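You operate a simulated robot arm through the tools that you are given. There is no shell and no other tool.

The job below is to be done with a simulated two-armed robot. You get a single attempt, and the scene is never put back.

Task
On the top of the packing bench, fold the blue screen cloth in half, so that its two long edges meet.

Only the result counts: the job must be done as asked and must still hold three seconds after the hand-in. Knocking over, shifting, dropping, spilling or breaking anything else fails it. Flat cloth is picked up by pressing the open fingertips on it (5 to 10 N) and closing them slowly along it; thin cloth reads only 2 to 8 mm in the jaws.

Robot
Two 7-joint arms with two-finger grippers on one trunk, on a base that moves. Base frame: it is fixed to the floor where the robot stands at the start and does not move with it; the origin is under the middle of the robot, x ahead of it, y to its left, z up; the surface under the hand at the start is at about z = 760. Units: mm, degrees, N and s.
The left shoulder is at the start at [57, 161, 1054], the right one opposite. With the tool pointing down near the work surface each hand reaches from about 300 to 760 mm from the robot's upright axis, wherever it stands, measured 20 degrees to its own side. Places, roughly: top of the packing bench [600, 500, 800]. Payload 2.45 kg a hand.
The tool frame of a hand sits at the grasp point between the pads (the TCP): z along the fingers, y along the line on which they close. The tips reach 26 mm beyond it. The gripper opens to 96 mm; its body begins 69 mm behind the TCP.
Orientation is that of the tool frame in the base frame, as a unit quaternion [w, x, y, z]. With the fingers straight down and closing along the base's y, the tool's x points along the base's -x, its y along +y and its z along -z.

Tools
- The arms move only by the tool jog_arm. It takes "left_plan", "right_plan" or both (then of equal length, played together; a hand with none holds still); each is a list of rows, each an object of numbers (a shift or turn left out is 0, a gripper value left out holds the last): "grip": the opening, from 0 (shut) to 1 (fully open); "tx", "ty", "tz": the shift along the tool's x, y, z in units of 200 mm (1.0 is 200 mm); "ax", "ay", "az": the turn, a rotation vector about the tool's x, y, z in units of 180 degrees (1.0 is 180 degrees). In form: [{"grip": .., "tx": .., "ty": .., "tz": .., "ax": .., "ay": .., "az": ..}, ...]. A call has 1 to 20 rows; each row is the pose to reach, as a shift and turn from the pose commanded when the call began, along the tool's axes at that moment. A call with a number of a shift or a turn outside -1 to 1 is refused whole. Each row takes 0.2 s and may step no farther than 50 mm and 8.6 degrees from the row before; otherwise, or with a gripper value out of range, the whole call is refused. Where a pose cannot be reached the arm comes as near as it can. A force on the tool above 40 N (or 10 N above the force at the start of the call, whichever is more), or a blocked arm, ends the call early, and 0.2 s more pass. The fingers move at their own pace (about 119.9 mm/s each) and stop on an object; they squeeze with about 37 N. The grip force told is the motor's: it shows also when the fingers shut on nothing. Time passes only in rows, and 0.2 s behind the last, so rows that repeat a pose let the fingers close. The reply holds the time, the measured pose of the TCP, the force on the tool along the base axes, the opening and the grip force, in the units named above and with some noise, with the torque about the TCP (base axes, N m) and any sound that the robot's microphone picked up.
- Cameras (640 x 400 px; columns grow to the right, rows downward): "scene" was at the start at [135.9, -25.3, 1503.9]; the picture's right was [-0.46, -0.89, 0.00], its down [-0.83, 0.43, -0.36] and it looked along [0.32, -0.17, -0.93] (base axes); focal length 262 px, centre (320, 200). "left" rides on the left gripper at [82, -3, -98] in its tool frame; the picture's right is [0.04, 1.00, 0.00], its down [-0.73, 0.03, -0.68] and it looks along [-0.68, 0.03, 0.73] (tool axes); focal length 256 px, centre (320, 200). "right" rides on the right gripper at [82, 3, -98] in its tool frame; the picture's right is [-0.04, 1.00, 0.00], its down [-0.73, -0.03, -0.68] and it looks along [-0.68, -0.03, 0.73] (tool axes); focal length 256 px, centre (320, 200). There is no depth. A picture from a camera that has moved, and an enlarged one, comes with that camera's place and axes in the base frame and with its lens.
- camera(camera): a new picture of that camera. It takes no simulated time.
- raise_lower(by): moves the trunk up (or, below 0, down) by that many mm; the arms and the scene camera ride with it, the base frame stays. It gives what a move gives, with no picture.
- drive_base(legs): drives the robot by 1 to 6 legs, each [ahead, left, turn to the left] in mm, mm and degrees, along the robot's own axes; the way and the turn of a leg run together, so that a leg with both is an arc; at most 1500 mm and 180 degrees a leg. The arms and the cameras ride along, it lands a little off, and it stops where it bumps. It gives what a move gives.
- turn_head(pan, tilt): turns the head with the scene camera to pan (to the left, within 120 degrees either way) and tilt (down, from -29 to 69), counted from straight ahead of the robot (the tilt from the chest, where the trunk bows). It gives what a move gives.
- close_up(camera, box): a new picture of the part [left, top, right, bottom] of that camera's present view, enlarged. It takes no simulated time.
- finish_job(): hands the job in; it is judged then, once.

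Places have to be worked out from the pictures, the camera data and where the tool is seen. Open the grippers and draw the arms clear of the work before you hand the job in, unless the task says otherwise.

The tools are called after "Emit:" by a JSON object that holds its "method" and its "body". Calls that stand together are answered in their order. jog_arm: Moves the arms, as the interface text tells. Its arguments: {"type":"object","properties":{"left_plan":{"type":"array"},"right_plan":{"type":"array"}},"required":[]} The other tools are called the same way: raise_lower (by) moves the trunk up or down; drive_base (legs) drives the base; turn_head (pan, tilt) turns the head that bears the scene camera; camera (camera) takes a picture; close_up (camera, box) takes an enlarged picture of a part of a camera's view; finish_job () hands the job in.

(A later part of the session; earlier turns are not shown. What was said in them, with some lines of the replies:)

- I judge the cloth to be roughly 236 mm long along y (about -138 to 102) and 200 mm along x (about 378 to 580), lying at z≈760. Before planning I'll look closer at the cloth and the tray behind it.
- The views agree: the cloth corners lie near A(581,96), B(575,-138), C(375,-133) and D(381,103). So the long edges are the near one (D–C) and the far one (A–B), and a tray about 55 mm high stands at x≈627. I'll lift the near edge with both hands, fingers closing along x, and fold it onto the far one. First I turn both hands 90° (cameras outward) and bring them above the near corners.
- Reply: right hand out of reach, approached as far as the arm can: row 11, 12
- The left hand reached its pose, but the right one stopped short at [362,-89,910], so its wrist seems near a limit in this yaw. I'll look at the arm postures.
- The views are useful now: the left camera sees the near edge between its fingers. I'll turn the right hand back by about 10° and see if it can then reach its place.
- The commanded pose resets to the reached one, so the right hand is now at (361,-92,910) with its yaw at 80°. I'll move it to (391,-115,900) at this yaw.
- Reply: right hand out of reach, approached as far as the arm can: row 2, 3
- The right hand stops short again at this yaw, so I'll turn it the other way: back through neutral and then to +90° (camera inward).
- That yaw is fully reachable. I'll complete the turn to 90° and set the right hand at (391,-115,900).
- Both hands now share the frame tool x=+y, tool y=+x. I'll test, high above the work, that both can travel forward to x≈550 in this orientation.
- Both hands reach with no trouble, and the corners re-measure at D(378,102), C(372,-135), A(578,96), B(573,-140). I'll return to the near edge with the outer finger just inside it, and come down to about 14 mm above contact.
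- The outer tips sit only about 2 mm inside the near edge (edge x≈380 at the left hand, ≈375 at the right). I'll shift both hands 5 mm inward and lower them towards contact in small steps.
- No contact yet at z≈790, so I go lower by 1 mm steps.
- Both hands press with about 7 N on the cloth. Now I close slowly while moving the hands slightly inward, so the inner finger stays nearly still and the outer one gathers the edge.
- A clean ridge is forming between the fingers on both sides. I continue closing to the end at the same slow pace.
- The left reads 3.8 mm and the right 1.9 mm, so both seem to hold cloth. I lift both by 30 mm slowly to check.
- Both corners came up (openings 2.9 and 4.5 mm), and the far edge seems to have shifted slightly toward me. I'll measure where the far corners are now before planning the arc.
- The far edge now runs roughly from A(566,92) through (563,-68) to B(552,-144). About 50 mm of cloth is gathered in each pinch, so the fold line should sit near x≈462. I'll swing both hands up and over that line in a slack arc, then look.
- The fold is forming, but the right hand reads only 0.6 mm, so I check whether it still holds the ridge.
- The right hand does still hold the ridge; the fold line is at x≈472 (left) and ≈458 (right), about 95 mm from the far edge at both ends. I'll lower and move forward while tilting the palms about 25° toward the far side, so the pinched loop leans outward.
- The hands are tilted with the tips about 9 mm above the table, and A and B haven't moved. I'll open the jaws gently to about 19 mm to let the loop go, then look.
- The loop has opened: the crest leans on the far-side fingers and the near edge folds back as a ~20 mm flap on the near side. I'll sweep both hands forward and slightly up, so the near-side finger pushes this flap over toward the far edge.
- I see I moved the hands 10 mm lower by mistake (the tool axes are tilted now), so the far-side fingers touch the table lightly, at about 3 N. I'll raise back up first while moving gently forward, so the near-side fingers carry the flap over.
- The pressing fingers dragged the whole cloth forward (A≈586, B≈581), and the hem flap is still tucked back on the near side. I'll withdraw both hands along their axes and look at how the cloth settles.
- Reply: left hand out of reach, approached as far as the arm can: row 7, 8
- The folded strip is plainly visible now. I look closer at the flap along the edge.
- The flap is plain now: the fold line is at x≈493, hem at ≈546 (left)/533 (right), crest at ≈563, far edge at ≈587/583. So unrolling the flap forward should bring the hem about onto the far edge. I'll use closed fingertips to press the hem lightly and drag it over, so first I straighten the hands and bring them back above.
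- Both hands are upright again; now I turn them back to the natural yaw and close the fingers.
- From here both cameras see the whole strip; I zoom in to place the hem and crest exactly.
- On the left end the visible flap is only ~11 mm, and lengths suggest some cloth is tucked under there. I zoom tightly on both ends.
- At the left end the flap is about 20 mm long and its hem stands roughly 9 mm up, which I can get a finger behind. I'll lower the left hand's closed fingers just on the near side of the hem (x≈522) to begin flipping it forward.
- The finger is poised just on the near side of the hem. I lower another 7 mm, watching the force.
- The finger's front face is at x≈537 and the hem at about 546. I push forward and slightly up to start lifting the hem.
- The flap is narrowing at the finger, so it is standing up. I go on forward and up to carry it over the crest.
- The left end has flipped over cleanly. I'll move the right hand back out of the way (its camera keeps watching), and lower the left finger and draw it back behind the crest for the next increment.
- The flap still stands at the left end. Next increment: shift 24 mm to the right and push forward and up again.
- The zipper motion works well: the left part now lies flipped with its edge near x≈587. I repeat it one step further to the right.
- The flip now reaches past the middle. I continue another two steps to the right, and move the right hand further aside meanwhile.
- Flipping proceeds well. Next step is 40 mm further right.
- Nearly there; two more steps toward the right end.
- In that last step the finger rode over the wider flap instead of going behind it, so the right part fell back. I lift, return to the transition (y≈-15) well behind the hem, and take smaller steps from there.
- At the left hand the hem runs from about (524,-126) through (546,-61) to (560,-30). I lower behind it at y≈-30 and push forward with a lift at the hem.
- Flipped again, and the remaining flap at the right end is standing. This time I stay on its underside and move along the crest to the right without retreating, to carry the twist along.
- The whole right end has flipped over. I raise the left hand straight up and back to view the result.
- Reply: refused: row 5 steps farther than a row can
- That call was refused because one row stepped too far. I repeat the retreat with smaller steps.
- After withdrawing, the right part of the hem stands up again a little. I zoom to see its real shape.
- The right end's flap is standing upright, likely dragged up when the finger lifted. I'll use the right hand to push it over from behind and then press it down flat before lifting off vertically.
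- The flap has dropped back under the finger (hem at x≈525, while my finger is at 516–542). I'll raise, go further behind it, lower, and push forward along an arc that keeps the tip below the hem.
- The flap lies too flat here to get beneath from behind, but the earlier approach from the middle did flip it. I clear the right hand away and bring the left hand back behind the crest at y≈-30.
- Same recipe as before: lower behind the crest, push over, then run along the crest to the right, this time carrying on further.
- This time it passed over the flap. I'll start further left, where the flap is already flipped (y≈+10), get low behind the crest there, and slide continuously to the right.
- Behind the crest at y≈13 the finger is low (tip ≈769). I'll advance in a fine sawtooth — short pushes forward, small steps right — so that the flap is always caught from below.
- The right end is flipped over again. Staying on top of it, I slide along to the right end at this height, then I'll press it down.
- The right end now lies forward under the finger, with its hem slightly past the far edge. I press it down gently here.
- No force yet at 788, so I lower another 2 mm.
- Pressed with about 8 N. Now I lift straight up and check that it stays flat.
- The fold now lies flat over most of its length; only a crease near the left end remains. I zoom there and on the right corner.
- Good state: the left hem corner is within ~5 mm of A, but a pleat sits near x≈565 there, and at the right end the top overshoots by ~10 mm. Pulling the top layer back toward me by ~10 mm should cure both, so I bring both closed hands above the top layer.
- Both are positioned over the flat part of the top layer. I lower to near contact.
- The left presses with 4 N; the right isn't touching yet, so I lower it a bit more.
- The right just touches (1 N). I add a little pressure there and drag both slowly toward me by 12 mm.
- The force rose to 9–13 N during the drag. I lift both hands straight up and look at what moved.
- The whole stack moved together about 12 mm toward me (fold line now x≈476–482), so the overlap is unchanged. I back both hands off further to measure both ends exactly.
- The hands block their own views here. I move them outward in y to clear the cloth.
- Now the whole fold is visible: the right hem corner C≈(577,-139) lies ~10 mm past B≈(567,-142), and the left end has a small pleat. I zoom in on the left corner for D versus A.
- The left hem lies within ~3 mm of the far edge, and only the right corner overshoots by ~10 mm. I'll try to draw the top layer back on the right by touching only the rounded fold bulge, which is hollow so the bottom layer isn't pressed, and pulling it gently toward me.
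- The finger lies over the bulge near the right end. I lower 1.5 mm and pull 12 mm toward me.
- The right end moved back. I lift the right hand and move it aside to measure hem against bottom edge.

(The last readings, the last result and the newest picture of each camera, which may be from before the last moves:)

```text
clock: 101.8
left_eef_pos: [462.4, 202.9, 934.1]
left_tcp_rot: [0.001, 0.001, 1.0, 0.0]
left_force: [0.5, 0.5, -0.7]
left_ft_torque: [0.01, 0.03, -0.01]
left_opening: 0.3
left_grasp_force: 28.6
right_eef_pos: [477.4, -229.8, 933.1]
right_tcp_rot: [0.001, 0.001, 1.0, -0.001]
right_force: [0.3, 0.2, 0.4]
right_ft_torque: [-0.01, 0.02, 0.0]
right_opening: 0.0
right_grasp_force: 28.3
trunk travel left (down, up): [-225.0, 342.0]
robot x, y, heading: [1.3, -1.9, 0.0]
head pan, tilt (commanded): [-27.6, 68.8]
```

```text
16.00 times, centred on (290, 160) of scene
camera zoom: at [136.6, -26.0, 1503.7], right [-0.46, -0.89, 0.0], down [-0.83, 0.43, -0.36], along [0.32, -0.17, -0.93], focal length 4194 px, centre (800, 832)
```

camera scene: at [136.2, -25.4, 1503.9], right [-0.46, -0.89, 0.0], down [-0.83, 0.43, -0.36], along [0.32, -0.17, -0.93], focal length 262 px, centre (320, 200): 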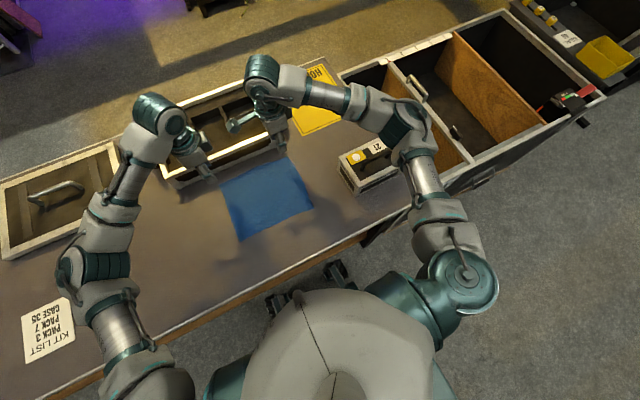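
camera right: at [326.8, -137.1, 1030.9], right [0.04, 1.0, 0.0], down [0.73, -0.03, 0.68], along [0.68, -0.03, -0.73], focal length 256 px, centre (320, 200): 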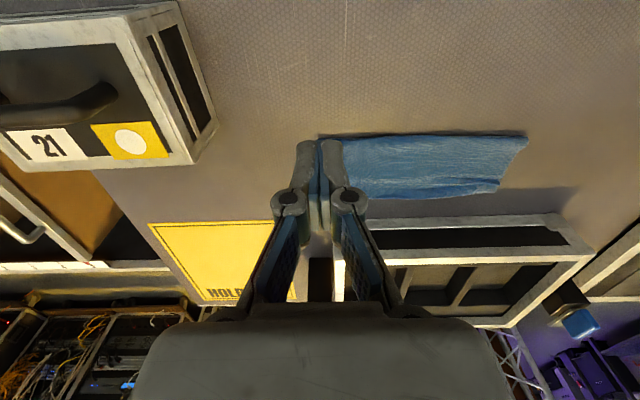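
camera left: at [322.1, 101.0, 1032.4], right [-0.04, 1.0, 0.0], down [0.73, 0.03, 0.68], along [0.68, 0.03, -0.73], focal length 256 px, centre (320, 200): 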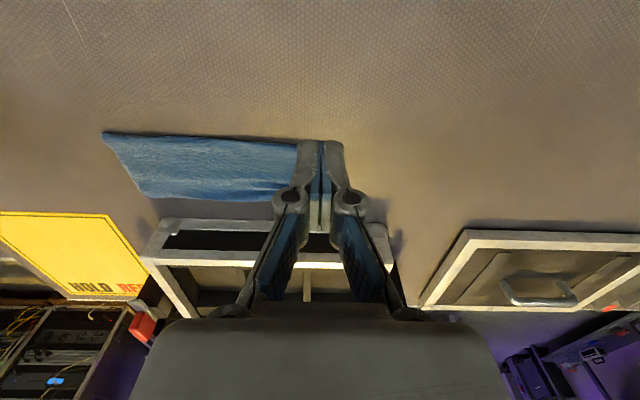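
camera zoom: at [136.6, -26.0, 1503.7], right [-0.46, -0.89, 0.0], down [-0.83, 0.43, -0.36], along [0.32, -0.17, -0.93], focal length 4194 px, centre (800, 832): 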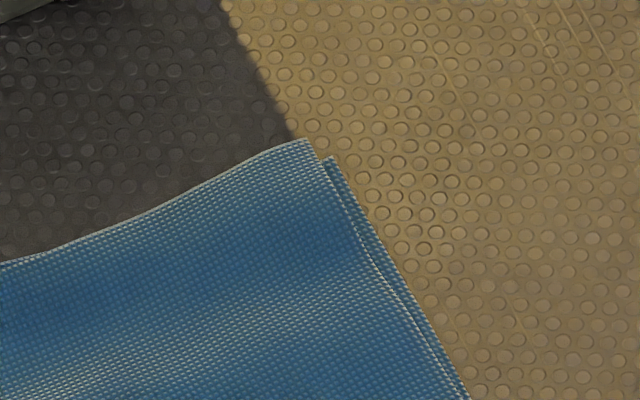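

Now the edges meet within about 5–6 mm everywhere: the right hem is ~5 mm past, the middle a few mm short, and the left ~3 mm short. The cloth lies flat, so I stop here, draw both arms up and outward, open the grippers and check the whole scene.

Emit:
{"method": "jog_arm", "body": {"left_plan": [{"grip": 0.0, "tx": 0.05, "ty": 0.1, "tz": -0.1}, {"grip": 0.3, "tx": 0.1, "ty": 0.2, "tz": -0.2}, {"grip": 0.6, "tx": 0.2, "ty": 0.25, "tz": -0.3}, {"grip": 1.0, "tx": 0.3, "ty": 0.3, "tz": -0.35}, {"grip": 1.0, "tx": 0.3, "ty": 0.3, "tz": -0.35}, {"grip": 1.0, "tx": 0.3, "ty": 0.3, "tz": -0.35}, {"grip": 1.0, "tx": 0.3, "ty": 0.3, "tz": -0.35}], "right_plan": [{"grip": 0.0, "tx": 0.1, "ty": -0.05, "tz": -0.1}, {"grip": 0.3, "tx": 0.2, "ty": -0.1, "tz": -0.2}, {"grip": 0.6, "tx": 0.35, "ty": -0.15, "tz": -0.3}, {"grip": 1.0, "tx": 0.5, "ty": -0.15, "tz": -0.35}, {"grip": 1.0, "tx": 0.55, "ty": -0.15, "tz": -0.35}, {"grip": 1.0, "tx": 0.55, "ty": -0.15, "tz": -0.35}, {"grip": 1.0, "tx": 0.55, "ty": -0.15, "tz": -0.35}]}}

Emit:
{"method": "camera", "body": {"camera": "scene"}}

Emit:
{"method": "close_up", "body": {"camera": "scene", "box": [204, 140, 314, 209]}}

Emit:
{"method": "camera", "body": {"camera": "left"}}

Emit:
{"method": "camera", "body": {"camera": "right"}}

```text
clock: 103.4
left_eef_pos: [404.3, 264.4, 1006.1]
left_tcp_rot: [0.0, 0.0, 1.0, 0.0]
left_force: [0.2, -0.3, -0.1]
left_ft_torque: [0.0, 0.01, -0.01]
left_opening: 96.2
left_grasp_force: 0.1
right_eef_pos: [366.2, -258.5, 1001.7]
right_tcp_rot: [0.002, 0.001, 1.0, 0.0]
right_force: [0.1, 0.9, 0.5]
right_ft_torque: [-0.01, -0.01, 0.01]
right_opening: 96.1
right_grasp_force: 0.0
trunk travel left (down, up): [-225.0, 342.0]
robot x, y, heading: [0.8, 1.1, -0.0]
head pan, tilt (commanded): [-27.6, 68.8]
```

```text
taken
camera scene: at [135.2, -24.9, 1503.9], right [-0.46, -0.89, 0.0], down [-0.83, 0.43, -0.36], along [0.32, -0.17, -0.93], focal length 262 px, centre (320, 200)
```

scene: 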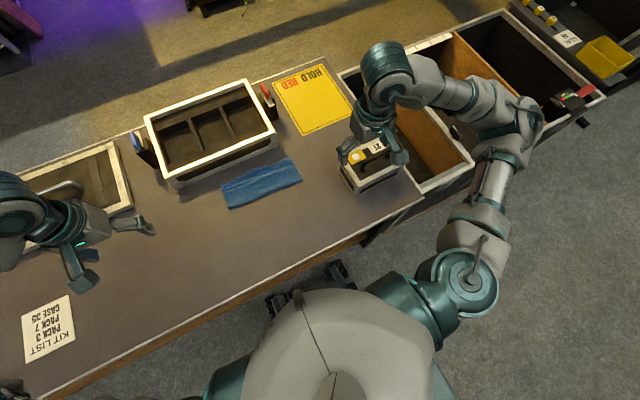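

```text
5.80 times, centred on (259, 174) of scene
camera zoom: at [135.2, -24.9, 1503.9], right [-0.46, -0.89, 0.0], down [-0.83, 0.43, -0.36], along [0.32, -0.17, -0.93], focal length 1520 px, centre (674, 348)
```

zoom: 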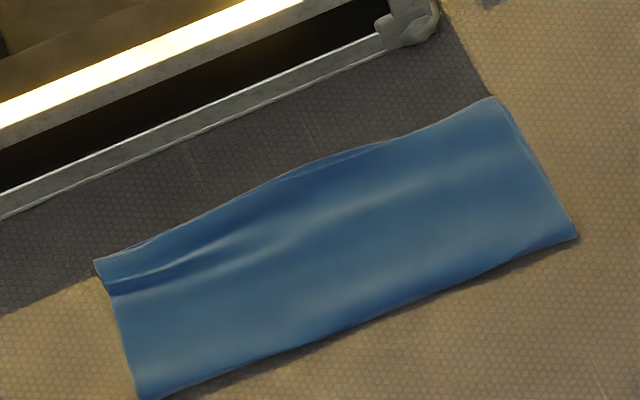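

```text
taken
camera left: at [321.5, 261.0, 1103.5], right [-0.04, 1.0, 0.0], down [0.73, 0.03, 0.68], along [0.68, 0.03, -0.73], focal length 256 px, centre (320, 200)
```

left: 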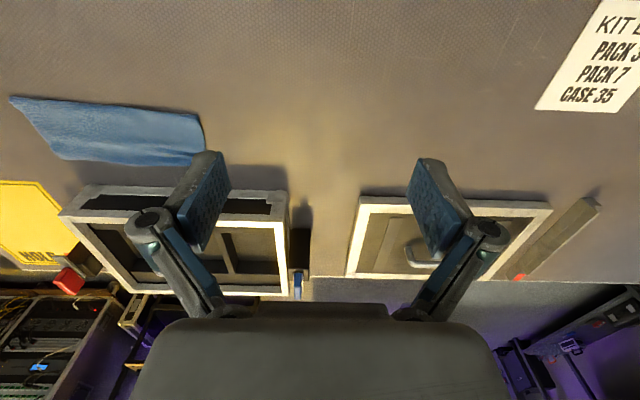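

```text
taken
camera right: at [285.4, -255.9, 1098.5], right [0.04, 1.0, 0.0], down [0.73, -0.03, 0.68], along [0.68, -0.03, -0.73], focal length 256 px, centre (320, 200)
```

right: 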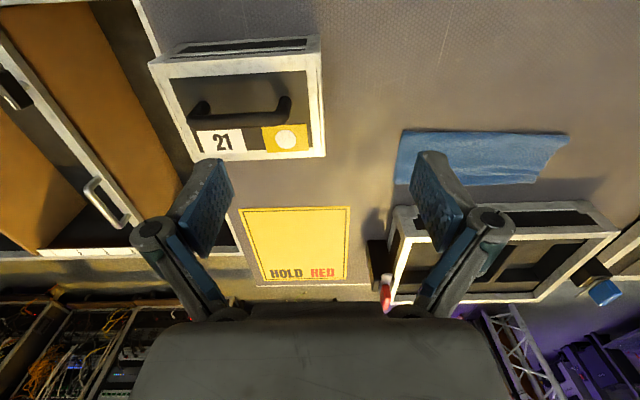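

Everything else on the bench looks untouched. The cloth lies folded with its two long edges together to about 6 mm, and both open hands are clear, so I hand in the job.

Emit:
{"method": "finish_job", "body": {}}

```text
The job is handed in.
```

The blue screen cloth is folded in half on the packing bench. By my camera estimates, its two long edges meet to within about 6 mm along their whole length. The job is handed in, but no verdict has come back yet.

- **Fit of the edges:** at the right end the top edge sits about 5–6 mm past the bottom one. In the middle and at the left end it falls about 3–5 mm short.
- **Left end:** a small pleat remains in the top layer, roughly 50 mm long. The edges there still line up to about 5 mm. I left it, because smoothing it could have shifted the fold.
- **Position:** while being folded, the cloth was first dragged away from the robot and then back. It ended about 10–15 mm nearer the robot than it began, still well on the bench top.
- **Everything else:** in the last pictures the tray, the boxes, the signs and the kit list look undisturbed. Both grippers are open and clear of the work.
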